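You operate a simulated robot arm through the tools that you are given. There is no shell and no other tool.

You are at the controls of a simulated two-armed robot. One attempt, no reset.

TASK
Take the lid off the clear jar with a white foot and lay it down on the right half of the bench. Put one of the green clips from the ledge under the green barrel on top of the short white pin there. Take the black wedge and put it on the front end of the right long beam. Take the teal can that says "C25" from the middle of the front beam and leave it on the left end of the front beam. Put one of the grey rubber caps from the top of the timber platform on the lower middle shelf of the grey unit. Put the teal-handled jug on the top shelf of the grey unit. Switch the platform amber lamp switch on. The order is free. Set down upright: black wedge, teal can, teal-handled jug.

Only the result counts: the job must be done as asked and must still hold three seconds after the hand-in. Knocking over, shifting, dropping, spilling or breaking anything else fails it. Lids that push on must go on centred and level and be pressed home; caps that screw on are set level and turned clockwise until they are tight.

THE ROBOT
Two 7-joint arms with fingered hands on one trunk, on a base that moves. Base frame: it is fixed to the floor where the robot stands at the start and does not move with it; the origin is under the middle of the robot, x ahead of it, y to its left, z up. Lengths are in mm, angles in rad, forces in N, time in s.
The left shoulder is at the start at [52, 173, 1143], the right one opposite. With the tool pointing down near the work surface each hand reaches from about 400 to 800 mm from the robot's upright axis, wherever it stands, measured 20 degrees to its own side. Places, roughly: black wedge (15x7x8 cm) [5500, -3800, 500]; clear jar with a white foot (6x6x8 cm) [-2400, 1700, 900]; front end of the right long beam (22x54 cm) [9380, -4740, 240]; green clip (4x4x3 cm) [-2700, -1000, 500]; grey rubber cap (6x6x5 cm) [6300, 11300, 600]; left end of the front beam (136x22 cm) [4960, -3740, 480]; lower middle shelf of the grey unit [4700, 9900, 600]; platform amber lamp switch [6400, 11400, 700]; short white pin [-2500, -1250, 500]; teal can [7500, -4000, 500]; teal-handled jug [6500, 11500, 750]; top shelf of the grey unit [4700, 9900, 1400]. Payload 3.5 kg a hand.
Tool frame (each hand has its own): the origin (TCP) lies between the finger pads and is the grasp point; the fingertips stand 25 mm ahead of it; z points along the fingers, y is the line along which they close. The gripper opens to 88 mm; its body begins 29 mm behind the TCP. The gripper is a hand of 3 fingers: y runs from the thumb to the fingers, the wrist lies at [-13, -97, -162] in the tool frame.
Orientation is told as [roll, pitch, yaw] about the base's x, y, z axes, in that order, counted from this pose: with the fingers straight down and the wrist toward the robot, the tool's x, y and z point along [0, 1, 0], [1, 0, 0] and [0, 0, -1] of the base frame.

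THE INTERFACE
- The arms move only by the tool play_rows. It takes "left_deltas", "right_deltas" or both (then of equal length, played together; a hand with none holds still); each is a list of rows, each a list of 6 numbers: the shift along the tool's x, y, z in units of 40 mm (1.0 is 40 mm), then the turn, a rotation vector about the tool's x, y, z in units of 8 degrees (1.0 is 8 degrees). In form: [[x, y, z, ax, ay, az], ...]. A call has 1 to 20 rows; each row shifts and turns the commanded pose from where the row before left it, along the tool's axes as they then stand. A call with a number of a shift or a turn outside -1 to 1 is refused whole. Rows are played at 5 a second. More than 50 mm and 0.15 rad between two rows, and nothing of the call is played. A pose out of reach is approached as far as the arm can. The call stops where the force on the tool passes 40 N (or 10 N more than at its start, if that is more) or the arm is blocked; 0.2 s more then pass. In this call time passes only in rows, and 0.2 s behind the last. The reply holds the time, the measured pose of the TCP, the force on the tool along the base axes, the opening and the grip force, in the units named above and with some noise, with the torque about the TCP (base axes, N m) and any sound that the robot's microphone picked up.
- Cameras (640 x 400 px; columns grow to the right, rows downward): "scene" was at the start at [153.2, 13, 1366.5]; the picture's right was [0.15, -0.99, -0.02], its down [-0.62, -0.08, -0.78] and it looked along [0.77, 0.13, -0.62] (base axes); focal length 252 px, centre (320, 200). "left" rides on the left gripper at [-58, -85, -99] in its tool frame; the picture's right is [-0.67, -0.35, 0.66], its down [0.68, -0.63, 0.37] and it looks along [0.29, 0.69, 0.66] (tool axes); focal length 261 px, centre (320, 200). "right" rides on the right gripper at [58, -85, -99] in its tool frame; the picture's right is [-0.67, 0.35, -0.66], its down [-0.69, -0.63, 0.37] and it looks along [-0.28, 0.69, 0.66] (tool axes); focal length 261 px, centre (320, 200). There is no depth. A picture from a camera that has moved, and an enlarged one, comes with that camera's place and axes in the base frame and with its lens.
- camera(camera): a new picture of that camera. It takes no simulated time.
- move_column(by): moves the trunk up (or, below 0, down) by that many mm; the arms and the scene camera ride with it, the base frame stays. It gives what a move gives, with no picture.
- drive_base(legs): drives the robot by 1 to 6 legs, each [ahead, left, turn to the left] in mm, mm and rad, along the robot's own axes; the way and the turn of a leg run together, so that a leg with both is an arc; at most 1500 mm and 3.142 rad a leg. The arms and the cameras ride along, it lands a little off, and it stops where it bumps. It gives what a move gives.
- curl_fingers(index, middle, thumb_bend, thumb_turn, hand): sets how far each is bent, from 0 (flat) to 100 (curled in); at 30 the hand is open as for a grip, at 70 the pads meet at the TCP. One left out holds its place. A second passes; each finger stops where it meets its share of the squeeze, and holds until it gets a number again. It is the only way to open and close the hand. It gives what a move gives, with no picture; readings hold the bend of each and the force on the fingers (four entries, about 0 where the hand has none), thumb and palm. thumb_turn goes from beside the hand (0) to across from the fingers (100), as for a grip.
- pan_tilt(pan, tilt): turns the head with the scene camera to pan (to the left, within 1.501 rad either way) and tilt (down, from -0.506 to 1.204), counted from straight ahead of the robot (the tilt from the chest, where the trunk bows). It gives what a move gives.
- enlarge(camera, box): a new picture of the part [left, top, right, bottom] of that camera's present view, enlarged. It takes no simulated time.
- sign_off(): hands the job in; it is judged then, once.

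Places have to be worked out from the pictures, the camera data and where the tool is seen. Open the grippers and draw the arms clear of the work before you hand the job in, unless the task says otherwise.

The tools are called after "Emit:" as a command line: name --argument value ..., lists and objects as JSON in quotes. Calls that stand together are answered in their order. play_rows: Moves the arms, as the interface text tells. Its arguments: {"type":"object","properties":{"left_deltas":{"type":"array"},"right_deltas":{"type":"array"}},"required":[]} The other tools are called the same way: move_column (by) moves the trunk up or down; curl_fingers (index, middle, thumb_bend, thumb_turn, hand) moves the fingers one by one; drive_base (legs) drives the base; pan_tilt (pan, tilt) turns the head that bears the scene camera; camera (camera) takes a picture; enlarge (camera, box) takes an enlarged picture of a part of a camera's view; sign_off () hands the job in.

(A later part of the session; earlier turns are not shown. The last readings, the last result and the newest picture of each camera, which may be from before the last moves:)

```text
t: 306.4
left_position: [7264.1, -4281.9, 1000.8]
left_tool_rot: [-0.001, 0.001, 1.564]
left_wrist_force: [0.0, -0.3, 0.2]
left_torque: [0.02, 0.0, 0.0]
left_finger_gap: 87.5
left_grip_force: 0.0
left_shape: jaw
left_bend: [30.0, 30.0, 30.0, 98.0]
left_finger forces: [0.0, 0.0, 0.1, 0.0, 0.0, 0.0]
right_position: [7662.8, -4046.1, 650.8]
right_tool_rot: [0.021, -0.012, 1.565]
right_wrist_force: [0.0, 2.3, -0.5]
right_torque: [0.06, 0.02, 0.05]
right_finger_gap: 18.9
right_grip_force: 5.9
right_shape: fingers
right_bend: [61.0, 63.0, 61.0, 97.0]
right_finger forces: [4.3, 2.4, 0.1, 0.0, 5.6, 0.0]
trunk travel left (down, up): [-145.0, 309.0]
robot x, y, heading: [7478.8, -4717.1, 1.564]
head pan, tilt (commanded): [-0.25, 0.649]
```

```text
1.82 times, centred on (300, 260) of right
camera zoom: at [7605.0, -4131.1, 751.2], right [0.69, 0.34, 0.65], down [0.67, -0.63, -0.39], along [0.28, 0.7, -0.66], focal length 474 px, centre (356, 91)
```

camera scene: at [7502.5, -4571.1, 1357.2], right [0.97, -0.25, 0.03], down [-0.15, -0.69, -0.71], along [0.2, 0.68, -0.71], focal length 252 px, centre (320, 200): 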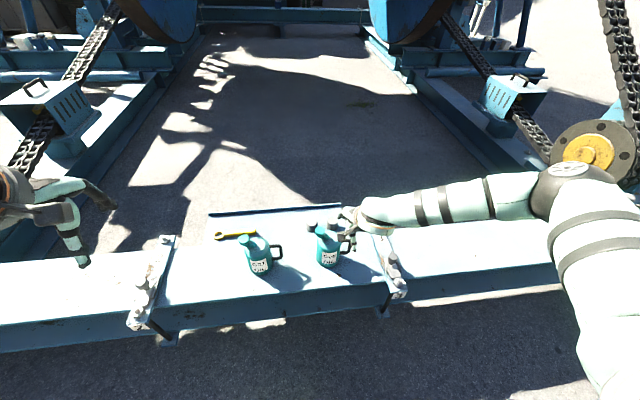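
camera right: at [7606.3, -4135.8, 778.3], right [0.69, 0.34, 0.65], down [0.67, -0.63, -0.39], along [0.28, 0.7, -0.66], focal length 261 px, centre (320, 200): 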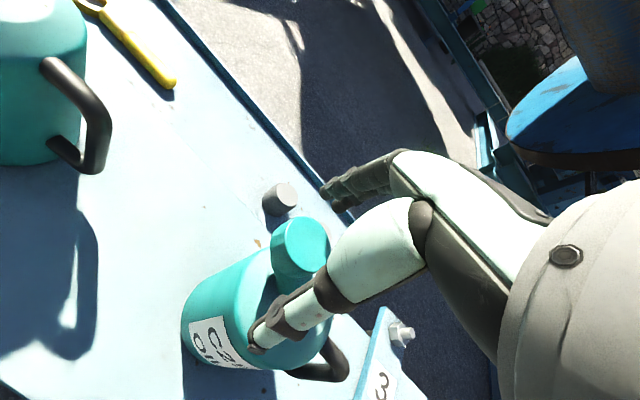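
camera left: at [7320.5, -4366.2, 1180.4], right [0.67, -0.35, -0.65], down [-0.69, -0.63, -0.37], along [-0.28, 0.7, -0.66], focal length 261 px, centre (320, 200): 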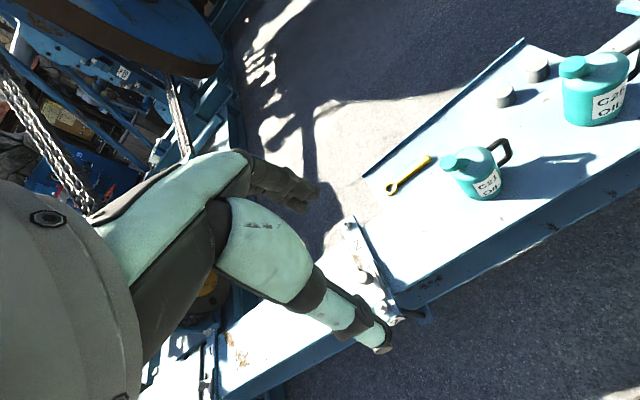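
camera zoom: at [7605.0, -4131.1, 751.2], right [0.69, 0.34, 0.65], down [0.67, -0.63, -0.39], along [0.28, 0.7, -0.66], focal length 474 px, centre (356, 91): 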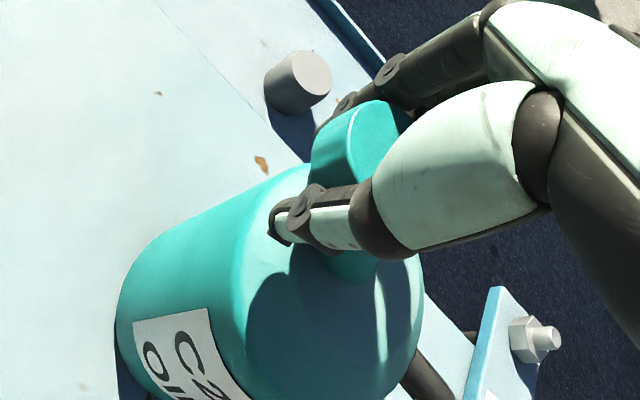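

The fingers hold the spout under its cap. I squeeze harder for carrying and lift slightly to see how the can hangs.

Emit:
curl_fingers --hand "right" --index 80 --middle 80 --thumb_bend 80

Emit:
play_rows --right_deltas '[[0, 0, -0.15, 0, 0, 0], [0, 0, -0.2, 0, 0, 0]]'

Emit:
enlarge --camera "scene" --box '[270, 160, 390, 260]'

Emit:
enlarge --camera "right" --box '[180, 150, 420, 370]'

```text
t: 307.4
left_position: [7263.5, -4281.0, 999.9]
left_tool_rot: [0.0, 0.0, 1.565]
left_wrist_force: [0.1, 0.8, 0.8]
left_torque: [-0.02, 0.0, 0.0]
left_finger_gap: 87.6
left_grip_force: 0.1
left_shape: jaw
left_bend: [30.0, 30.0, 30.0, 98.0]
left_finger forces: [0.1, 0.0, 0.0, 0.1, 0.1, 0.0]
right_position: [7662.4, -4044.3, 649.8]
right_tool_rot: [0.021, -0.01, 1.566]
right_wrist_force: [-0.3, 0.5, -5.5]
right_torque: [0.14, -0.01, 0.04]
right_finger_gap: 13.6
right_grip_force: 18.7
right_shape: fingers
right_bend: [71.0, 64.0, 66.0, 95.0]
right_finger forces: [10.7, 9.5, 0.0, 0.0, 18.7, 0.0]
trunk travel left (down, up): [-145.0, 309.0]
robot x, y, heading: [7483.3, -4717.9, 1.561]
head pan, tilt (commanded): [-0.25, 0.649]
```

```text
t: 308.0
left_position: [7263.9, -4281.8, 1001.7]
left_tool_rot: [-0.002, 0.001, 1.566]
left_wrist_force: [0.8, 0.2, -0.4]
left_torque: [0.02, 0.01, 0.0]
left_finger_gap: 87.8
left_grip_force: 0.0
left_shape: jaw
left_bend: [30.0, 30.0, 30.0, 98.0]
left_finger forces: [0.0, 0.0, 0.1, 0.0, 0.0, 0.1]
right_position: [7660.9, -4046.8, 664.1]
right_tool_rot: [0.022, -0.009, 1.566]
right_wrist_force: [-0.4, -0.4, -6.2]
right_torque: [0.09, 0.06, -0.02]
right_finger_gap: 10.8
right_grip_force: 18.8
right_shape: fingers
right_bend: [71.0, 65.0, 70.0, 94.0]
right_finger forces: [10.6, 8.9, 0.0, 0.1, 17.7, 0.0]
trunk travel left (down, up): [-145.0, 309.0]
robot x, y, heading: [7479.4, -4716.9, 1.572]
head pan, tilt (commanded): [-0.25, 0.649]
```

```text
4.00 times, centred on (330, 210) of scene
camera zoom: at [7503.2, -4515.2, 1254.3], right [0.97, -0.24, 0.06], down [-0.15, -0.77, -0.62], along [0.2, 0.6, -0.78], focal length 1009 px, centre (280, 160)
```

zoom: 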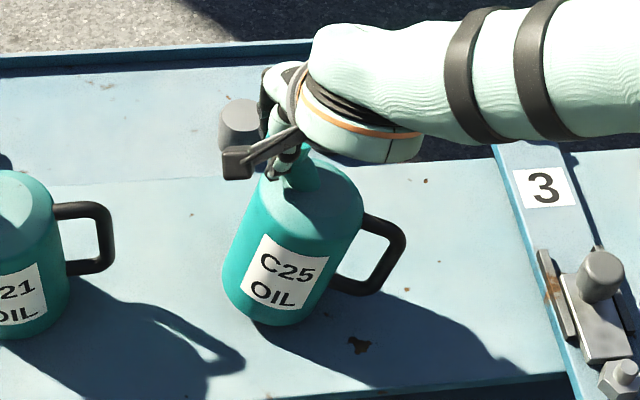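

```text
1.82 times, centred on (300, 260) of right
camera zoom: at [7604.7, -4132.2, 764.7], right [0.69, 0.34, 0.65], down [0.67, -0.63, -0.39], along [0.28, 0.7, -0.66], focal length 474 px, centre (356, 91)
```

zoom: 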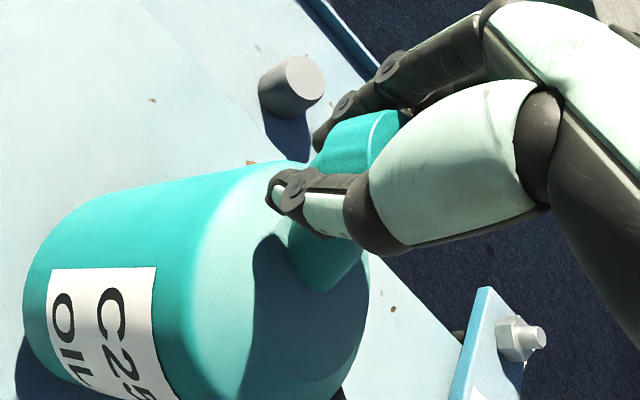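

The can (about 6 N) hangs from the spout tilted some 17°, its base swung west, which is safe to carry and will come upright when set down. I lift it higher, raise the trunk and back off.

Emit:
play_rows --right_deltas '[[0, 0, -0.5, 0, 0, 0], [0, 0, -0.5, 0, 0, 0], [0, 0, -0.5, 0, 0, 0], [0, 0, -0.5, 0, 0, 0], [0, 0, -0.5, 0, 0, 0]]'

Emit:
move_column --by 80

Emit:
camera --camera "scene"

Emit:
camera --camera "right"

```text
t: 309.2
left_position: [7262.7, -4281.3, 1002.0]
left_tool_rot: [-0.001, 0.001, 1.565]
left_wrist_force: [-0.2, 0.4, 0.1]
left_torque: [0.01, 0.01, 0.06]
left_finger_gap: 87.7
left_grip_force: 0.1
left_shape: jaw
left_bend: [30.0, 30.0, 30.0, 98.0]
left_finger forces: [0.1, 0.0, 0.0, 0.0, 0.0, 0.1]
right_position: [7664.6, -4047.4, 763.6]
right_tool_rot: [0.019, -0.011, 1.564]
right_wrist_force: [0.9, -0.9, -6.2]
right_torque: [0.09, 0.06, -0.02]
right_finger_gap: 9.7
right_grip_force: 19.0
right_shape: fingers
right_bend: [71.0, 65.0, 71.0, 94.0]
right_finger forces: [10.2, 9.6, 0.1, 0.1, 17.7, 0.1]
trunk travel left (down, up): [-145.0, 309.0]
robot x, y, heading: [7481.9, -4715.8, 1.561]
head pan, tilt (commanded): [-0.25, 0.649]
```

```text
t: 310.4
left_position: [7263.4, -4279.5, 1079.5]
left_tool_rot: [-0.003, 0.002, 1.564]
left_wrist_force: [0.1, 0.4, -0.2]
left_torque: [-0.01, 0.01, -0.02]
left_finger_gap: 87.6
left_grip_force: 0.0
left_shape: jaw
left_bend: [30.0, 30.0, 30.0, 98.0]
left_finger forces: [0.0, 0.0, 0.0, 0.0, 0.0, 0.0]
right_position: [7664.1, -4047.6, 842.3]
right_tool_rot: [0.022, -0.011, 1.565]
right_wrist_force: [0.6, -0.1, -6.9]
right_torque: [0.16, 0.08, 0.02]
right_finger_gap: 9.6
right_grip_force: 18.4
right_shape: fingers
right_bend: [71.0, 65.0, 71.0, 94.0]
right_finger forces: [10.2, 9.8, 0.0, 0.1, 17.7, 0.1]
trunk travel left (down, up): [-225.0, 229.0]
robot x, y, heading: [7480.8, -4719.5, 1.564]
head pan, tilt (commanded): [-0.25, 0.649]
```

```text
taken
camera scene: at [7503.1, -4570.1, 1357.0], right [0.97, -0.25, 0.03], down [-0.15, -0.69, -0.71], along [0.2, 0.68, -0.71], focal length 252 px, centre (320, 200)
```

scene: 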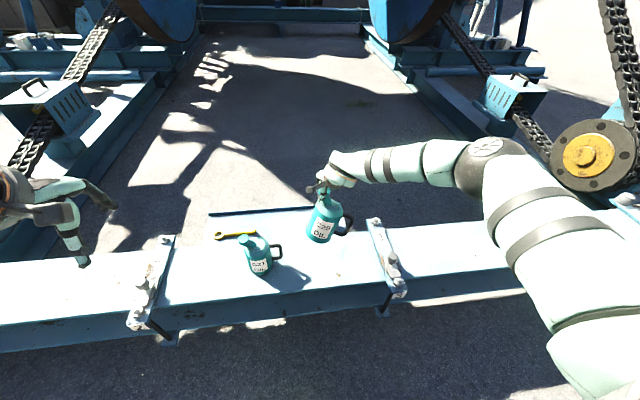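

```text
taken
camera right: at [7607.2, -4132.4, 944.3], right [0.69, 0.34, 0.65], down [0.67, -0.63, -0.39], along [0.28, 0.7, -0.66], focal length 261 px, centre (320, 200)
```

right: 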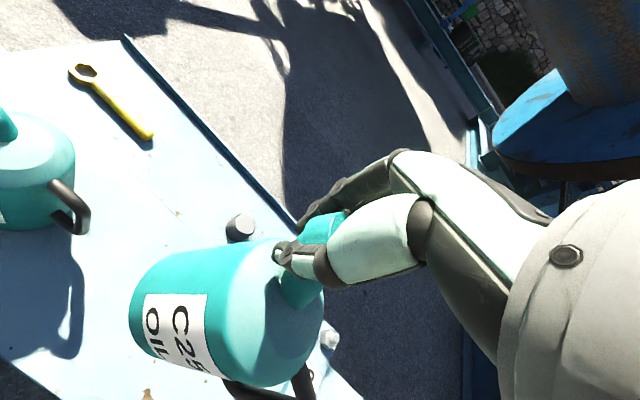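

The can hangs steadily. I back off to y about -5010 and slide west past the left stub.

Emit:
drive_base --legs '[[-290, 0, 0.005], [0, 1450, 0], [0, 1450, 0]]'

Emit:
camera --camera "right"

Emit:
camera --camera "scene"

```text
t: 326.0
left_position: [4347.5, -4633.5, 1081.1]
left_tool_rot: [-0.002, -0.001, 1.604]
left_wrist_force: [0.5, 0.5, -0.2]
left_torque: [0.01, -0.02, 0.0]
left_finger_gap: 87.5
left_grip_force: 0.1
left_shape: jaw
left_bend: [30.0, 30.0, 30.0, 98.0]
left_finger forces: [0.1, 0.0, 0.1, 0.0, 0.1, 0.0]
right_position: [4739.1, -4384.7, 845.1]
right_tool_rot: [0.021, -0.011, 1.604]
right_wrist_force: [-0.6, 0.0, -0.7]
right_torque: [0.11, 0.06, 0.01]
right_finger_gap: 9.6
right_grip_force: 18.9
right_shape: fingers
right_bend: [71.0, 65.0, 71.0, 94.0]
right_finger forces: [9.9, 10.1, 0.0, 0.0, 17.5, 0.1]
trunk travel left (down, up): [-225.0, 229.0]
robot x, y, heading: [4581.2, -5063.6, 1.606]
head pan, tilt (commanded): [-0.25, 0.649]
```

```text
taken
camera right: at [4685.5, -4472.0, 944.8], right [0.67, 0.36, 0.65], down [0.7, -0.6, -0.39], along [0.25, 0.71, -0.66], focal length 261 px, centre (320, 200)
```

right: 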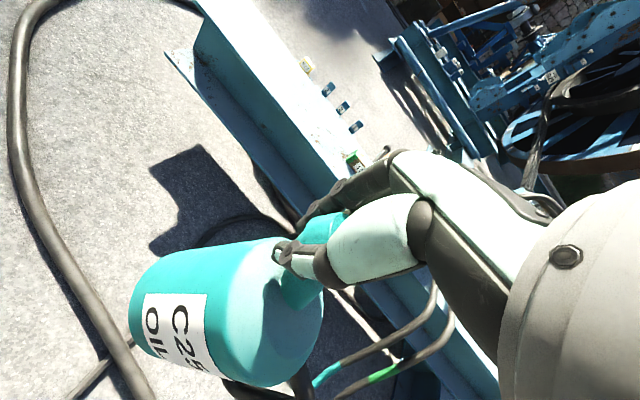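

```text
taken
camera scene: at [4598.3, -4913.5, 1357.1], right [0.98, -0.21, 0.03], down [-0.13, -0.7, -0.71], along [0.17, 0.69, -0.71], focal length 252 px, centre (320, 200)
```

scene: 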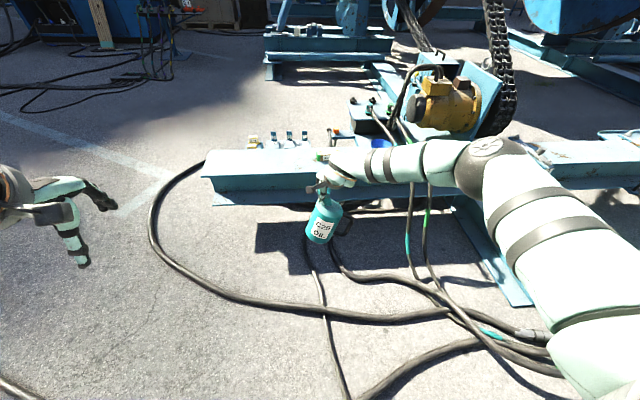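

The left end of the front beam lies ahead and its top there is empty. I drive forward so that the can hangs over the beam at about x 4755.

Emit:
drive_base --legs '[[664, -20, -0.036]]'

Emit:
pan_tilt --pan -0.2 --tilt 0.75

Emit:
camera --camera "scene"

Emit:
camera --camera "right"

```text
t: 329.7
left_position: [4374.7, -3950.5, 1081.9]
left_tool_rot: [-0.002, -0.001, 1.564]
left_wrist_force: [-1.1, 0.4, -0.2]
left_torque: [-0.01, -0.04, -0.01]
left_finger_gap: 87.8
left_grip_force: 0.0
left_shape: jaw
left_bend: [30.0, 30.0, 30.0, 98.0]
left_finger forces: [0.1, 0.0, 0.1, 0.0, 0.0, 0.1]
right_position: [4774.1, -3716.5, 844.8]
right_tool_rot: [0.021, -0.011, 1.565]
right_wrist_force: [-0.2, -1.2, -6.3]
right_torque: [0.13, 0.09, -0.01]
right_finger_gap: 9.7
right_grip_force: 18.5
right_shape: fingers
right_bend: [71.0, 65.0, 71.0, 94.0]
right_finger forces: [9.8, 10.1, 0.0, 0.0, 17.3, 0.0]
trunk travel left (down, up): [-225.0, 229.0]
robot x, y, heading: [4594.2, -4386.7, 1.566]
head pan, tilt (commanded): [-0.25, 0.649]
```

```text
t: 330.4
left_position: [4375.9, -3949.7, 1081.1]
left_tool_rot: [-0.001, 0.0, 1.566]
left_wrist_force: [0.9, 0.4, 0.0]
left_torque: [0.01, 0.01, -0.02]
left_finger_gap: 87.8
left_grip_force: 0.2
left_shape: jaw
left_bend: [30.0, 30.0, 30.0, 98.0]
left_finger forces: [0.1, 0.1, 0.1, 0.0, 0.0, 0.0]
right_position: [4774.7, -3716.8, 844.5]
right_tool_rot: [0.02, -0.01, 1.563]
right_wrist_force: [-0.4, -0.2, -5.0]
right_torque: [0.13, 0.04, 0.03]
right_finger_gap: 9.4
right_grip_force: 18.8
right_shape: fingers
right_bend: [71.0, 65.0, 71.0, 94.0]
right_finger forces: [9.9, 10.1, 0.0, 0.0, 17.4, 0.1]
trunk travel left (down, up): [-225.0, 229.0]
robot x, y, heading: [4591.4, -4386.6, 1.562]
head pan, tilt (commanded): [-0.201, 0.75]
```

```text
taken
camera scene: at [4609.4, -4244.0, 1349.0], right [0.98, -0.2, 0.03], down [-0.14, -0.76, -0.63], along [0.15, 0.61, -0.78], focal length 252 px, centre (320, 200)
```

scene: 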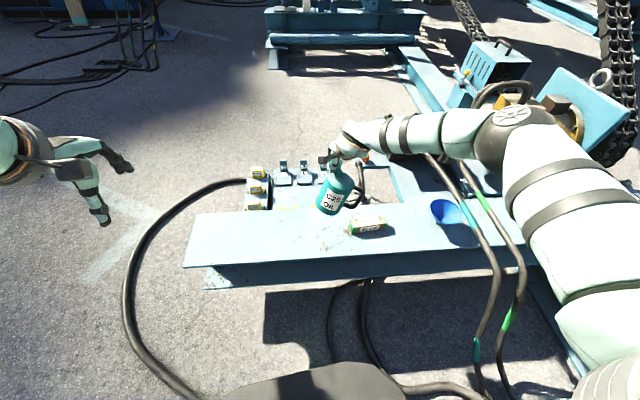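

```text
taken
camera right: at [4718.8, -3802.4, 944.5], right [0.69, 0.34, 0.65], down [0.67, -0.63, -0.39], along [0.28, 0.7, -0.66], focal length 261 px, centre (320, 200)
```

right: 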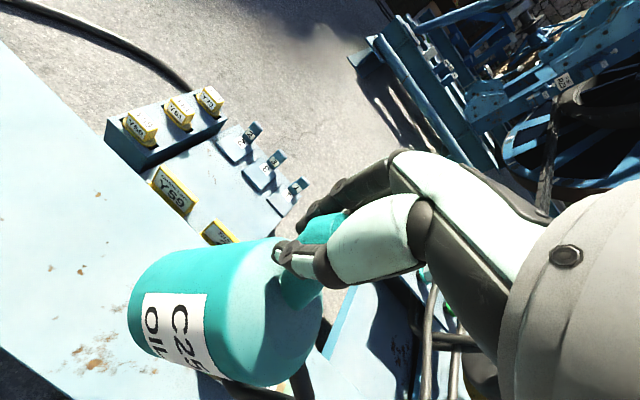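

The beam's centreline at x 4700 is y about -3714, and a green box sits at x about 4941, so I shift the can 60 mm west. Then I lower the trunk 90 mm.

Emit:
play_rows --right_deltas '[[0.5, 0, 0, 0, 0, 0], [0.5, 0, 0, 0, 0, 0], [0.5, 0, 0, 0, 0, 0]]'

Emit:
move_column --by -100

Emit:
camera --camera "scene"

Emit:
enlarge --camera "scene" --box '[240, 100, 420, 240]'

```text
t: 331.2
left_position: [4375.8, -3950.9, 1080.5]
left_tool_rot: [-0.001, 0.0, 1.567]
left_wrist_force: [-0.3, 0.6, 1.2]
left_torque: [-0.02, 0.02, -0.01]
left_finger_gap: 87.9
left_grip_force: 0.0
left_shape: jaw
left_bend: [30.0, 30.0, 30.0, 98.0]
left_finger forces: [0.0, 0.0, 0.1, 0.1, 0.1, 0.1]
right_position: [4713.4, -3716.2, 845.4]
right_tool_rot: [0.023, -0.009, 1.563]
right_wrist_force: [-0.1, 1.4, -0.4]
right_torque: [0.11, 0.09, -0.01]
right_finger_gap: 9.5
right_grip_force: 18.9
right_shape: fingers
right_bend: [71.0, 65.0, 71.0, 94.0]
right_finger forces: [10.6, 9.8, 0.0, 0.1, 17.8, 0.1]
trunk travel left (down, up): [-225.0, 229.0]
robot x, y, heading: [4591.6, -4385.4, 1.563]
head pan, tilt (commanded): [-0.201, 0.75]
```

```text
t: 332.5
left_position: [4374.5, -3952.2, 981.8]
left_tool_rot: [0.0, 0.0, 1.566]
left_wrist_force: [0.4, 0.1, 0.2]
left_torque: [0.02, -0.01, -0.01]
left_finger_gap: 87.6
left_grip_force: 0.1
left_shape: jaw
left_bend: [30.0, 30.0, 30.0, 98.0]
left_finger forces: [0.0, 0.0, 0.1, 0.1, 0.1, 0.1]
right_position: [4715.5, -3716.8, 746.0]
right_tool_rot: [0.021, -0.012, 1.564]
right_wrist_force: [-0.1, 0.3, -6.7]
right_torque: [0.15, 0.07, 0.01]
right_finger_gap: 9.4
right_grip_force: 19.0
right_shape: fingers
right_bend: [71.0, 65.0, 71.0, 94.0]
right_finger forces: [9.5, 10.6, 0.0, 0.1, 17.6, 0.0]
trunk travel left (down, up): [-125.0, 329.0]
robot x, y, heading: [4589.4, -4386.3, 1.563]
head pan, tilt (commanded): [-0.201, 0.75]
```

```text
taken
camera scene: at [4609.6, -4174.9, 1218.9], right [0.98, -0.2, 0.06], down [-0.14, -0.85, -0.51], along [0.15, 0.5, -0.86], focal length 252 px, centre (320, 200)
```

scene: 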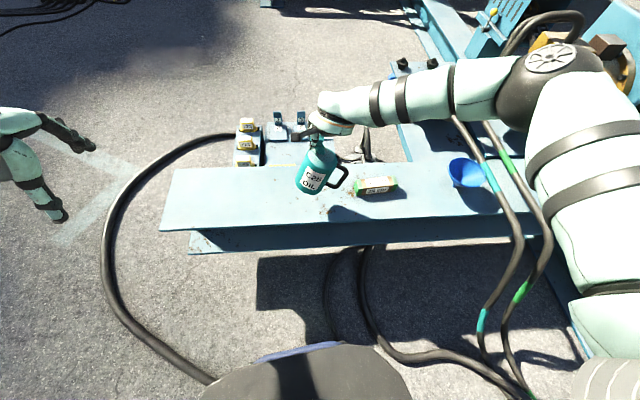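

```text
2.86 times, centred on (330, 170) of scene
camera zoom: at [4609.6, -4174.9, 1218.9], right [0.98, -0.2, 0.06], down [-0.14, -0.85, -0.51], along [0.15, 0.5, -0.86], focal length 721 px, centre (291, 286)
```

zoom: 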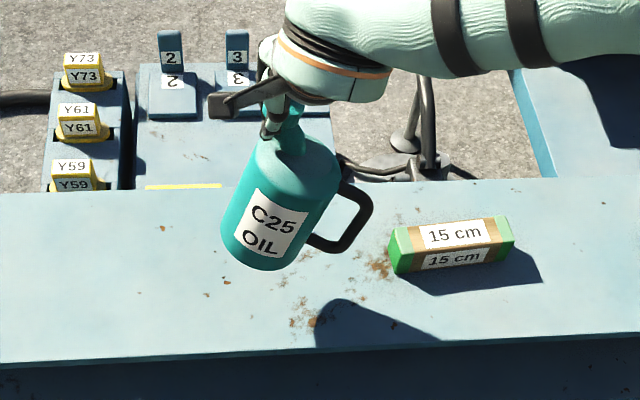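

The can's handle is about 40 mm from the green box; I shift 30 mm further west and lower to just above touchdown.

Emit:
play_rows --right_deltas '[[0.4, 0, 0.3, 0, 0, 0], [0.4, 0, 0.4, 0, 0, 0], [0, 0, 0.4, 0, 0, 0], [0, 0, 0.4, 0, 0, 0], [0, 0, 0.2, 0, 0, 0]]'

Emit:
enlarge --camera "scene" --box '[240, 100, 420, 240]'

Emit:
camera --camera "left"

```text
t: 333.7
left_position: [4375.2, -3949.6, 982.2]
left_tool_rot: [-0.002, 0.002, 1.565]
left_wrist_force: [0.2, 0.5, 0.9]
left_torque: [-0.01, -0.01, 0.0]
left_finger_gap: 87.7
left_grip_force: 0.0
left_shape: jaw
left_bend: [30.0, 30.0, 30.0, 98.0]
left_finger forces: [0.0, 0.0, 0.0, 0.0, 0.0, 0.1]
right_position: [4681.9, -3715.1, 678.4]
right_tool_rot: [0.021, -0.011, 1.564]
right_wrist_force: [0.3, 1.4, -6.3]
right_torque: [0.12, 0.06, 0.0]
right_finger_gap: 9.4
right_grip_force: 19.0
right_shape: fingers
right_bend: [71.0, 65.0, 71.0, 94.0]
right_finger forces: [9.7, 10.7, 0.1, 0.0, 17.2, 0.0]
trunk travel left (down, up): [-125.0, 329.0]
robot x, y, heading: [4591.4, -4388.1, 1.568]
head pan, tilt (commanded): [-0.201, 0.75]
```

```text
2.86 times, centred on (330, 170) of scene
camera zoom: at [4609.6, -4174.0, 1218.6], right [0.98, -0.2, 0.06], down [-0.14, -0.85, -0.51], along [0.15, 0.49, -0.86], focal length 721 px, centre (291, 286)
```

zoom: 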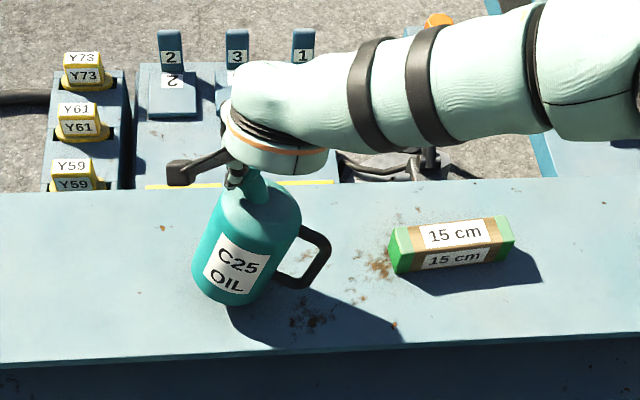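

```text
taken
camera left: at [4432.3, -4035.3, 1080.2], right [0.67, -0.35, -0.65], down [-0.69, -0.63, -0.37], along [-0.28, 0.7, -0.66], focal length 261 px, centre (320, 200)
```

left: 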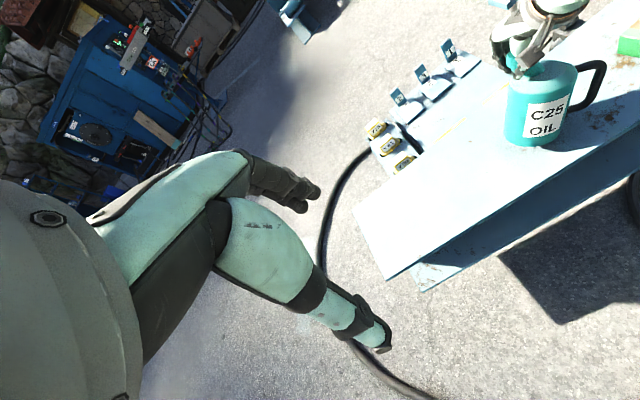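

Almost down. I lower in about 2.5 mm steps until the base edge touches.

Emit:
play_rows --right_deltas '[[0, 0, 0.08, 0, 0, 0], [0, 0, 0.08, 0, 0, 0], [0, 0, 0.06, 0, 0, 0], [0, 0, 0.06, 0, 0, 0]]'

Emit:
enlarge --camera "left" --box '[460, 0, 640, 180]'

```text
t: 334.7
left_position: [4375.9, -3950.1, 980.5]
left_tool_rot: [-0.003, 0.0, 1.564]
left_wrist_force: [0.1, -0.3, 0.4]
left_torque: [0.04, -0.02, -0.01]
left_finger_gap: 87.5
left_grip_force: 0.0
left_shape: jaw
left_bend: [30.0, 30.0, 30.0, 98.0]
left_finger forces: [0.1, 0.0, 0.0, 0.0, 0.0, 0.1]
right_position: [4681.8, -3715.3, 667.7]
right_tool_rot: [0.021, -0.01, 1.564]
right_wrist_force: [0.4, -0.6, -7.0]
right_torque: [0.14, 0.01, -0.01]
right_finger_gap: 9.2
right_grip_force: 19.0
right_shape: fingers
right_bend: [71.0, 65.0, 71.0, 94.0]
right_finger forces: [9.5, 10.7, 0.0, 0.0, 17.1, 0.0]
trunk travel left (down, up): [-125.0, 329.0]
robot x, y, heading: [4594.6, -4389.9, 1.565]
head pan, tilt (commanded): [-0.201, 0.75]
```

```text
2.22 times, centred on (550, 90) of left
camera zoom: at [4432.2, -4035.2, 1080.2], right [0.67, -0.35, -0.65], down [-0.69, -0.63, -0.37], along [-0.28, 0.7, -0.66], focal length 579 px, centre (-191, 444)
```

zoom: 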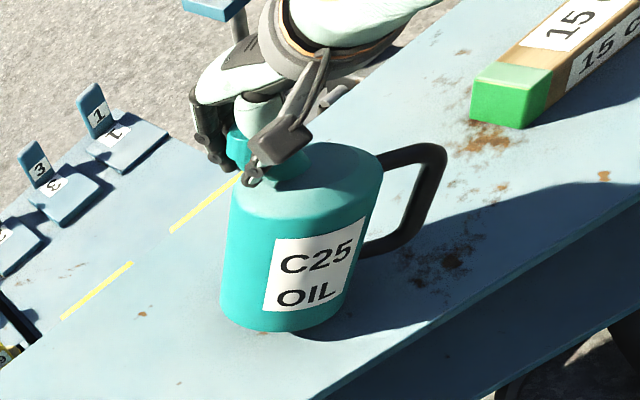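

Still hanging free. I continue down in small steps.

Emit:
play_rows --right_deltas '[[0, 0, 0.06, 0, 0, 0], [0, 0, 0.06, 0, 0, 0], [0, 0, 0.06, 0, 0, 0]]'

```text
t: 335.5
left_position: [4375.3, -3954.1, 982.1]
left_tool_rot: [-0.001, -0.003, 1.568]
left_wrist_force: [-0.2, 0.5, -0.4]
left_torque: [0.0, 0.02, -0.01]
left_finger_gap: 87.8
left_grip_force: 0.1
left_shape: jaw
left_bend: [30.0, 30.0, 30.0, 98.0]
left_finger forces: [0.0, 0.1, 0.0, 0.0, 0.1, 0.0]
right_position: [4681.8, -3715.4, 664.6]
right_tool_rot: [0.02, -0.017, 1.565]
right_wrist_force: [-2.9, 4.5, 15.6]
right_torque: [0.27, 0.13, 0.05]
right_finger_gap: 8.8
right_grip_force: 22.0
right_shape: fingers
right_bend: [71.0, 65.0, 72.0, 93.0]
right_finger forces: [13.6, 11.0, 0.0, 0.0, 19.8, 0.0]
trunk travel left (down, up): [-125.0, 329.0]
robot x, y, heading: [4591.2, -4385.0, 1.561]
head pan, tilt (commanded): [-0.201, 0.75]
```

Contact (about 22 N change). Now I swing the can upright by moving west with a slight descent along the tipping arc.

Emit:
play_rows --right_deltas '[[0.2, 0, 0, 0, 0, 0], [0.2, 0, 0, 0, 0, 0], [0.2, 0, 0.03, 0, 0, 0]]'

Emit:
enlarge --camera "left" --box '[460, 0, 640, 180]'

Emit:
enlarge --camera "scene" --box '[240, 100, 420, 240]'

```text
t: 336.3
left_position: [4374.5, -3951.7, 981.0]
left_tool_rot: [-0.004, 0.0, 1.564]
left_wrist_force: [-0.3, -0.1, 0.1]
left_torque: [-0.02, 0.03, 0.0]
left_finger_gap: 87.8
left_grip_force: 0.1
left_shape: jaw
left_bend: [30.0, 30.0, 30.0, 98.0]
left_finger forces: [0.1, 0.1, 0.0, 0.0, 0.1, 0.0]
right_position: [4658.3, -3715.8, 658.9]
right_tool_rot: [0.019, -0.012, 1.563]
right_wrist_force: [-1.3, 1.7, 5.3]
right_torque: [0.31, -0.09, 0.04]
right_finger_gap: 9.2
right_grip_force: 22.5
right_shape: fingers
right_bend: [71.0, 65.0, 72.0, 93.0]
right_finger forces: [10.7, 12.9, 0.0, 0.0, 20.8, 0.0]
trunk travel left (down, up): [-125.0, 329.0]
robot x, y, heading: [4593.6, -4391.1, 1.563]
head pan, tilt (commanded): [-0.201, 0.75]
```

```text
2.22 times, centred on (550, 90) of left
camera zoom: at [4431.7, -4036.7, 1080.5], right [0.67, -0.35, -0.65], down [-0.69, -0.62, -0.37], along [-0.28, 0.7, -0.66], focal length 579 px, centre (-191, 444)
```

zoom: 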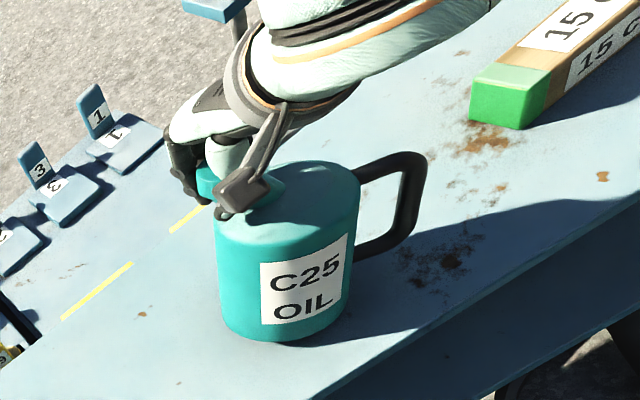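

```text
2.86 times, centred on (330, 170) of scene
camera zoom: at [4608.8, -4175.7, 1218.8], right [0.98, -0.2, 0.06], down [-0.14, -0.85, -0.51], along [0.15, 0.5, -0.86], focal length 721 px, centre (291, 286)
```

zoom: 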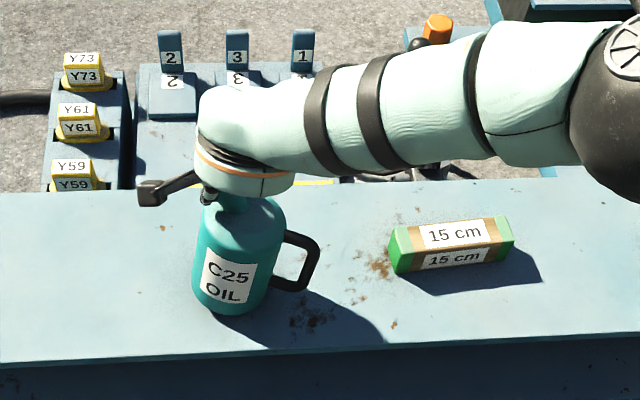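

The can is nearly upright. I continue a bit further west and down.

Emit:
play_rows --right_deltas '[[0.15, 0, 0.03, 0, 0, 0], [0.15, 0, 0.04, 0, 0, 0]]'

Emit:
enlarge --camera "left" --box '[460, 0, 640, 180]'

Emit:
enlarge --camera "scene" --box '[240, 100, 420, 240]'

```text
t: 336.9
left_position: [4375.4, -3950.2, 980.8]
left_tool_rot: [0.0, 0.001, 1.567]
left_wrist_force: [-0.2, 0.2, 0.1]
left_torque: [-0.01, -0.01, -0.02]
left_finger_gap: 87.5
left_grip_force: 0.0
left_shape: jaw
left_bend: [30.0, 30.0, 30.0, 98.0]
left_finger forces: [0.0, 0.1, 0.0, 0.0, 0.0, 0.0]
right_position: [4646.9, -3714.9, 656.9]
right_tool_rot: [0.019, -0.011, 1.563]
right_wrist_force: [0.5, 2.0, -0.9]
right_torque: [0.29, -0.19, 0.05]
right_finger_gap: 8.9
right_grip_force: 21.7
right_shape: fingers
right_bend: [71.0, 64.0, 72.0, 93.0]
right_finger forces: [9.8, 14.2, 0.0, 0.1, 20.3, 0.0]
trunk travel left (down, up): [-125.0, 329.0]
robot x, y, heading: [4592.7, -4387.1, 1.566]
head pan, tilt (commanded): [-0.201, 0.75]
```

```text
2.22 times, centred on (550, 90) of left
camera zoom: at [4432.1, -4035.9, 1080.3], right [0.67, -0.35, -0.65], down [-0.69, -0.63, -0.37], along [-0.28, 0.7, -0.66], focal length 579 px, centre (-191, 444)
```

zoom: 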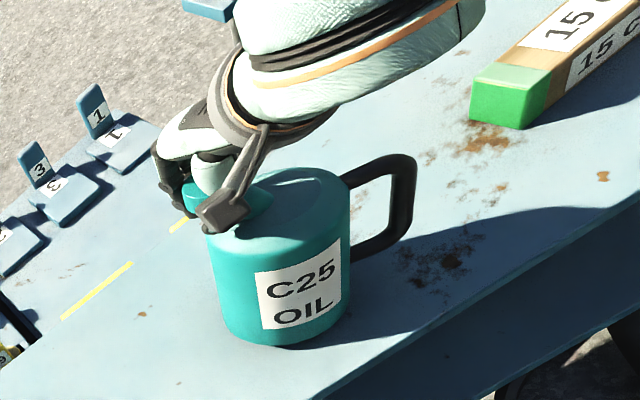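

```text
2.86 times, centred on (330, 170) of scene
camera zoom: at [4609.3, -4174.8, 1218.6], right [0.98, -0.2, 0.06], down [-0.14, -0.85, -0.51], along [0.15, 0.49, -0.86], focal length 721 px, centre (291, 286)
```

zoom: 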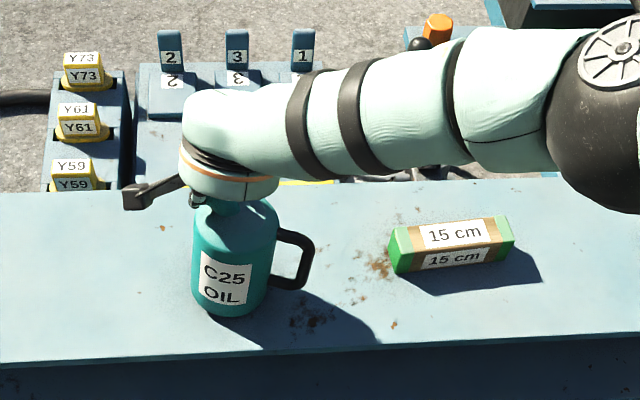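

About 4–5° of tilt remains. I continue 8 mm west and 2–3 mm down.

Emit:
play_rows --right_deltas '[[0.15, 0, 0.05, 0, 0, 0], [0.1, 0, 0.04, 0, 0, 0]]'

Emit:
enlarge --camera "scene" --box '[240, 100, 420, 240]'

Emit:
camera --camera "right"

```text
t: 337.5
left_position: [4375.5, -3951.4, 981.2]
left_tool_rot: [-0.001, 0.0, 1.566]
left_wrist_force: [0.5, -0.1, -0.8]
left_torque: [0.0, 0.0, 0.0]
left_finger_gap: 87.8
left_grip_force: 0.1
left_shape: jaw
left_bend: [30.0, 30.0, 30.0, 98.0]
left_finger forces: [0.0, 0.1, 0.1, 0.0, 0.0, 0.0]
right_position: [4636.2, -3714.4, 652.2]
right_tool_rot: [0.02, -0.012, 1.564]
right_wrist_force: [2.1, 1.1, -2.3]
right_torque: [0.32, -0.31, 0.03]
right_finger_gap: 8.3
right_grip_force: 23.1
right_shape: fingers
right_bend: [71.0, 64.0, 72.0, 93.0]
right_finger forces: [9.7, 15.7, 0.0, 0.0, 21.6, 0.1]
trunk travel left (down, up): [-125.0, 329.0]
robot x, y, heading: [4595.3, -4386.1, 1.563]
head pan, tilt (commanded): [-0.201, 0.75]
```

```text
2.86 times, centred on (330, 170) of scene
camera zoom: at [4609.5, -4174.6, 1218.7], right [0.98, -0.2, 0.06], down [-0.14, -0.85, -0.51], along [0.15, 0.49, -0.86], focal length 721 px, centre (291, 286)
```

zoom: 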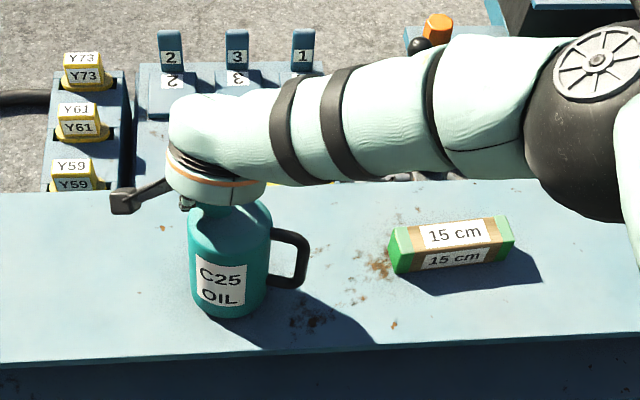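

```text
taken
camera right: at [4579.1, -3801.1, 753.3], right [0.69, 0.34, 0.65], down [0.67, -0.63, -0.39], along [0.28, 0.7, -0.66], focal length 261 px, centre (320, 200)
```

right: 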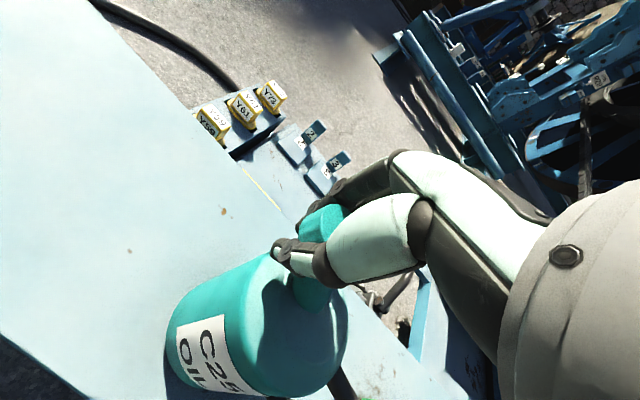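

It now stands upright by the picture. I lower a last millimetre or two and release gently.

Emit:
play_rows --right_deltas '[[0, 0, 0.05, 0, 0, 0]]'

Emit:
curl_fingers --hand "right" --index 60 --middle 60 --thumb_bend 60

Emit:
enlarge --camera "scene" --box '[240, 100, 420, 240]'

```text
t: 337.9
left_position: [4374.5, -3952.0, 980.9]
left_tool_rot: [-0.001, -0.003, 1.565]
left_wrist_force: [-0.3, 0.3, 0.4]
left_torque: [0.0, 0.0, -0.03]
left_finger_gap: 87.5
left_grip_force: 0.1
left_shape: jaw
left_bend: [30.0, 30.0, 30.0, 98.0]
left_finger forces: [0.0, 0.0, 0.0, 0.0, 0.0, 0.0]
right_position: [4636.2, -3716.4, 651.8]
right_tool_rot: [0.021, -0.013, 1.565]
right_wrist_force: [0.0, -0.1, 2.2]
right_torque: [0.31, -0.31, 0.01]
right_finger_gap: 8.8
right_grip_force: 24.3
right_shape: fingers
right_bend: [71.0, 64.0, 72.0, 93.0]
right_finger forces: [9.9, 15.8, 0.0, 0.1, 22.8, 0.1]
trunk travel left (down, up): [-125.0, 329.0]
robot x, y, heading: [4590.2, -4387.2, 1.565]
head pan, tilt (commanded): [-0.201, 0.75]
```

```text
t: 338.9
left_position: [4374.5, -3950.9, 980.7]
left_tool_rot: [-0.003, -0.001, 1.565]
left_wrist_force: [-0.9, -0.6, 0.6]
left_torque: [0.0, 0.02, 0.02]
left_finger_gap: 87.3
left_grip_force: 0.1
left_shape: jaw
left_bend: [30.0, 30.0, 30.0, 98.0]
left_finger forces: [0.1, 0.1, 0.0, 0.0, 0.0, 0.1]
right_position: [4635.9, -3715.1, 650.9]
right_tool_rot: [0.022, -0.013, 1.565]
right_wrist_force: [-1.8, 1.3, -0.4]
right_torque: [0.0, 0.03, 0.0]
right_finger_gap: 21.7
right_grip_force: 1.2
right_shape: fingers
right_bend: [59.0, 60.0, 60.0, 97.0]
right_finger forces: [1.3, 0.2, 0.0, 0.0, 0.6, 0.0]
trunk travel left (down, up): [-125.0, 329.0]
robot x, y, heading: [4593.8, -4385.7, 1.571]
head pan, tilt (commanded): [-0.201, 0.75]
```

```text
2.86 times, centred on (330, 170) of scene
camera zoom: at [4609.2, -4174.8, 1218.7], right [0.98, -0.2, 0.06], down [-0.14, -0.85, -0.51], along [0.15, 0.5, -0.86], focal length 721 px, centre (291, 286)
```

zoom: 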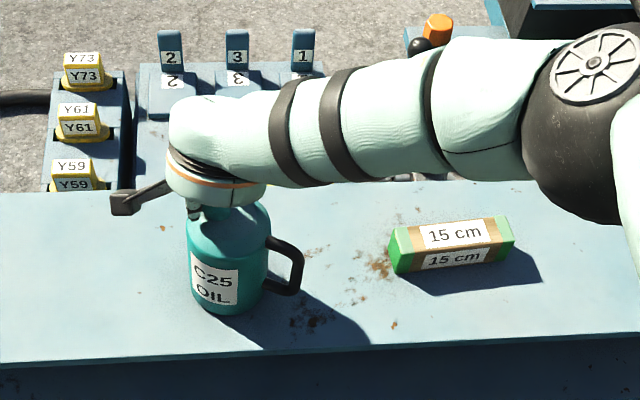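

Nearly free and standing by itself. I open fully and rise straight up.

Emit:
curl_fingers --hand "right" --index 50 --middle 50 --thumb_bend 50

Emit:
curl_fingers --hand "right" --index 30 --middle 30 --thumb_bend 30

Emit:
play_rows --right_deltas '[[0, 0, -0.3, 0, 0, 0], [0, 0, -0.6, 0, 0, 0], [0, 0, -0.8, 0, 0, 0], [0, 0, -0.8, 0, 0, 0]]'

Emit:
enlarge --camera "scene" --box '[240, 100, 420, 240]'

Emit:
camera --camera "right"

```text
t: 339.9
left_position: [4374.8, -3951.2, 982.7]
left_tool_rot: [-0.002, 0.0, 1.565]
left_wrist_force: [-1.0, 0.4, -0.5]
left_torque: [0.01, -0.02, 0.01]
left_finger_gap: 87.7
left_grip_force: 0.0
left_shape: jaw
left_bend: [30.0, 30.0, 30.0, 98.0]
left_finger forces: [0.1, 0.0, 0.1, 0.0, 0.1, 0.0]
right_position: [4635.9, -3715.4, 650.7]
right_tool_rot: [0.022, -0.013, 1.564]
right_wrist_force: [-0.2, 0.4, 0.0]
right_torque: [0.02, -0.01, -0.01]
right_finger_gap: 41.2
right_grip_force: 0.0
right_shape: fingers
right_bend: [50.0, 50.0, 50.0, 97.0]
right_finger forces: [0.0, 0.1, 0.0, 0.0, 0.1, 0.0]
trunk travel left (down, up): [-125.0, 329.0]
robot x, y, heading: [4593.8, -4388.7, 1.565]
head pan, tilt (commanded): [-0.201, 0.75]
```

```text
t: 340.9
left_position: [4375.3, -3950.3, 981.6]
left_tool_rot: [-0.001, 0.001, 1.567]
left_wrist_force: [-0.4, 0.3, -0.2]
left_torque: [0.01, -0.01, 0.0]
left_finger_gap: 87.8
left_grip_force: 0.1
left_shape: jaw
left_bend: [30.0, 30.0, 30.0, 98.0]
left_finger forces: [0.1, 0.0, 0.1, 0.0, 0.0, 0.0]
right_position: [4634.8, -3715.5, 651.3]
right_tool_rot: [0.023, -0.012, 1.564]
right_wrist_force: [-0.1, -0.4, 0.0]
right_torque: [0.02, -0.04, 0.02]
right_finger_gap: 84.5
right_grip_force: 0.1
right_shape: fingers
right_bend: [30.0, 30.0, 30.0, 97.0]
right_finger forces: [0.0, 0.0, 0.1, 0.0, 0.0, 0.1]
trunk travel left (down, up): [-125.0, 329.0]
robot x, y, heading: [4590.9, -4387.1, 1.561]
head pan, tilt (commanded): [-0.201, 0.75]
```

```text
t: 341.9
left_position: [4375.1, -3951.5, 981.8]
left_tool_rot: [-0.002, -0.002, 1.565]
left_wrist_force: [-0.1, 0.4, -0.3]
left_torque: [-0.01, 0.01, -0.01]
left_finger_gap: 87.5
left_grip_force: 0.0
left_shape: jaw
left_bend: [30.0, 30.0, 30.0, 98.0]
left_finger forces: [0.0, 0.0, 0.0, 0.0, 0.1, 0.0]
right_position: [4638.6, -3719.8, 752.6]
right_tool_rot: [0.02, -0.012, 1.565]
right_wrist_force: [-0.1, 0.4, -0.2]
right_torque: [0.0, 0.01, -0.01]
right_finger_gap: 84.6
right_grip_force: 0.1
right_shape: fingers
right_bend: [30.0, 30.0, 30.0, 97.0]
right_finger forces: [0.0, 0.0, 0.0, 0.0, 0.0, 0.0]
trunk travel left (down, up): [-125.0, 329.0]
robot x, y, heading: [4591.9, -4384.9, 1.57]
head pan, tilt (commanded): [-0.201, 0.75]
```

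```text
2.86 times, centred on (330, 170) of scene
camera zoom: at [4609.4, -4175.6, 1218.9], right [0.98, -0.2, 0.06], down [-0.14, -0.85, -0.51], along [0.15, 0.5, -0.86], focal length 721 px, centre (291, 286)
```

zoom: 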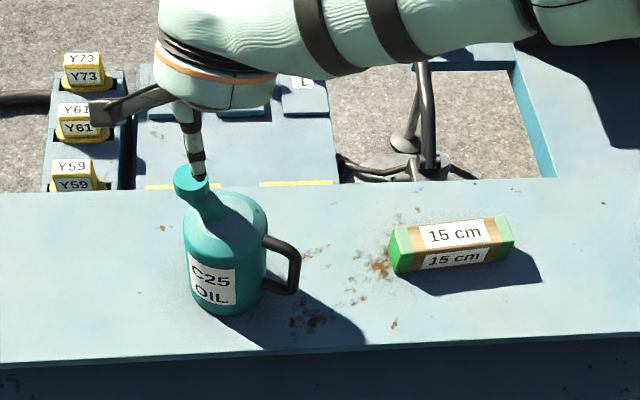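

```text
taken
camera right: at [4580.9, -3804.8, 853.2], right [0.69, 0.34, 0.65], down [0.67, -0.63, -0.39], along [0.28, 0.7, -0.66], focal length 261 px, centre (320, 200)
```

right: 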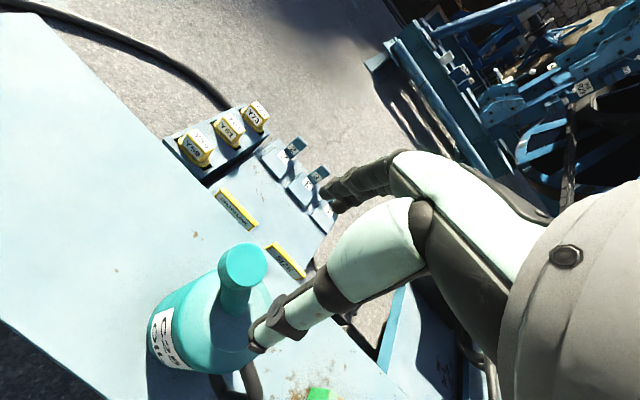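

C25 stands upright on the left end of the front beam. I retract, raise the trunk and back away, then head toward the far northern area, looking for a way through.

Emit:
move_column --by 100

Emit:
play_rows --right_deltas '[[-0.6, -0.8, -0.6, 0, 0, 0], [-0.6, -0.8, -0.6, 0, 0, 0], [-0.6, -0.8, -0.6, 0, 0, 0], [-0.6, -0.8, -0.6, 0, 0, 0], [-0.6, -0.8, -0.6, 0, 0, 0], [-0.5, -0.6, -0.6, 0, 0, 0]]'

Emit:
drive_base --legs '[[-400, 0, 0], [0, 1300, 0]]'

Emit:
pan_tilt --pan 0 --tilt 0.15

Emit:
camera --camera "scene"

```text
t: 343.2
left_position: [4376.0, -3951.3, 1079.7]
left_tool_rot: [-0.002, 0.0, 1.563]
left_wrist_force: [0.6, 0.9, -0.6]
left_torque: [0.0, 0.01, 0.01]
left_finger_gap: 87.9
left_grip_force: 0.0
left_shape: jaw
left_bend: [30.0, 30.0, 30.0, 98.0]
left_finger forces: [0.0, 0.1, 0.1, 0.1, 0.0, 0.0]
right_position: [4638.2, -3715.8, 850.4]
right_tool_rot: [0.021, -0.011, 1.565]
right_wrist_force: [0.0, -0.2, -0.9]
right_torque: [0.02, -0.02, 0.02]
right_finger_gap: 84.8
right_grip_force: 0.1
right_shape: fingers
right_bend: [30.0, 30.0, 30.0, 97.0]
right_finger forces: [0.0, 0.0, 0.1, 0.0, 0.0, 0.1]
trunk travel left (down, up): [-225.0, 229.0]
robot x, y, heading: [4590.9, -4383.2, 1.566]
head pan, tilt (commanded): [-0.201, 0.75]
```

```text
t: 344.6
left_position: [4375.8, -3952.6, 1082.3]
left_tool_rot: [0.0, -0.001, 1.565]
left_wrist_force: [0.9, -0.6, 0.1]
left_torque: [-0.02, -0.02, 0.0]
left_finger_gap: 87.5
left_grip_force: 0.0
left_shape: jaw
left_bend: [30.0, 30.0, 30.0, 98.0]
left_finger forces: [0.0, 0.0, 0.0, 0.0, 0.0, 0.0]
right_position: [4780.9, -3905.6, 993.9]
right_tool_rot: [0.02, -0.013, 1.564]
right_wrist_force: [0.2, 0.5, -0.4]
right_torque: [-0.02, 0.01, 0.02]
right_finger_gap: 84.5
right_grip_force: 0.0
right_shape: fingers
right_bend: [30.0, 30.0, 30.0, 97.0]
right_finger forces: [0.0, 0.0, 0.0, 0.0, 0.0, 0.0]
trunk travel left (down, up): [-225.0, 229.0]
robot x, y, heading: [4594.4, -4388.0, 1.564]
head pan, tilt (commanded): [-0.201, 0.75]
```

```text
t: 353.3
left_position: [3060.6, -4361.5, 1081.1]
left_tool_rot: [-0.002, 0.001, 1.576]
left_wrist_force: [-0.2, 1.0, -0.5]
left_torque: [0.0, -0.01, 0.02]
left_finger_gap: 87.8
left_grip_force: 0.2
left_shape: jaw
left_bend: [30.0, 30.0, 30.0, 98.0]
left_finger forces: [0.0, 0.0, 0.0, 0.0, 0.0, 0.1]
right_position: [3465.0, -4309.6, 991.7]
right_tool_rot: [0.021, -0.012, 1.574]
right_wrist_force: [-0.3, 1.1, 0.0]
right_torque: [-0.01, 0.01, 0.01]
right_finger_gap: 84.3
right_grip_force: 0.0
right_shape: fingers
right_bend: [30.0, 30.0, 30.0, 97.0]
right_finger forces: [0.0, 0.0, 0.0, 0.1, 0.1, 0.1]
trunk travel left (down, up): [-225.0, 229.0]
robot x, y, heading: [3282.1, -4791.0, 1.575]
head pan, tilt (commanded): [-0.201, 0.75]
```

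```text
t: 354.3
left_position: [3059.7, -4361.2, 1081.3]
left_tool_rot: [-0.002, 0.0, 1.576]
left_wrist_force: [0.3, 0.5, -0.6]
left_torque: [-0.03, 0.01, -0.03]
left_finger_gap: 87.5
left_grip_force: 0.1
left_shape: jaw
left_bend: [30.0, 30.0, 30.0, 98.0]
left_finger forces: [0.0, 0.0, 0.0, 0.0, 0.0, 0.0]
right_position: [3465.0, -4309.6, 992.6]
right_tool_rot: [0.021, -0.012, 1.574]
right_wrist_force: [0.3, -0.8, -0.4]
right_torque: [-0.05, 0.02, -0.02]
right_finger_gap: 84.5
right_grip_force: 0.1
right_shape: fingers
right_bend: [30.0, 30.0, 30.0, 97.0]
right_finger forces: [0.1, 0.0, 0.0, 0.0, 0.1, 0.0]
trunk travel left (down, up): [-225.0, 229.0]
robot x, y, heading: [3283.0, -4796.8, 1.575]
head pan, tilt (commanded): [0.0, 0.15]
```

```text
taken
camera scene: at [3280.3, -4634.2, 1401.3], right [1.0, 0.01, 0.0], down [0.0, -0.29, -0.96], along [-0.01, 0.96, -0.29], focal length 252 px, centre (320, 200)
```

scene: 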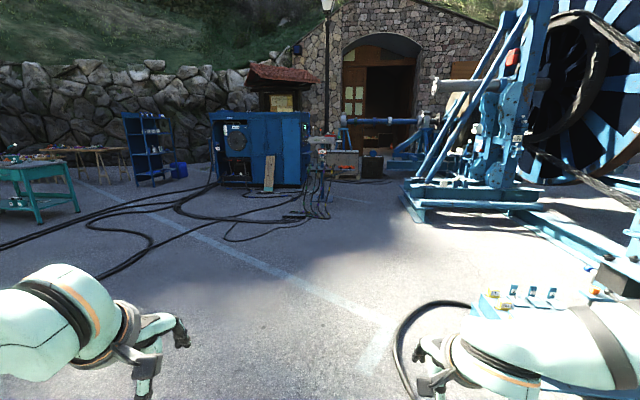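

A stone building with an arched entrance lies to the north; the remaining places seem to be inside it. I enlarge that part.

Emit:
enlarge --camera "scene" --box '[260, 40, 480, 210]'

```text
2.35 times, centred on (370, 125) of scene
camera zoom: at [3280.3, -4634.2, 1401.3], right [1.0, 0.01, 0.0], down [0.0, -0.29, -0.96], along [-0.01, 0.96, -0.29], focal length 594 px, centre (202, 376)
```

zoom: 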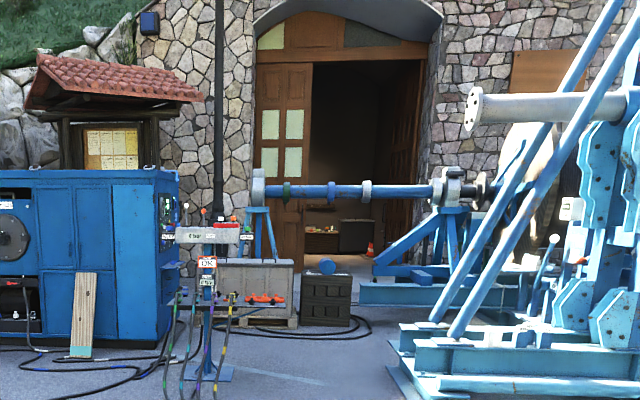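

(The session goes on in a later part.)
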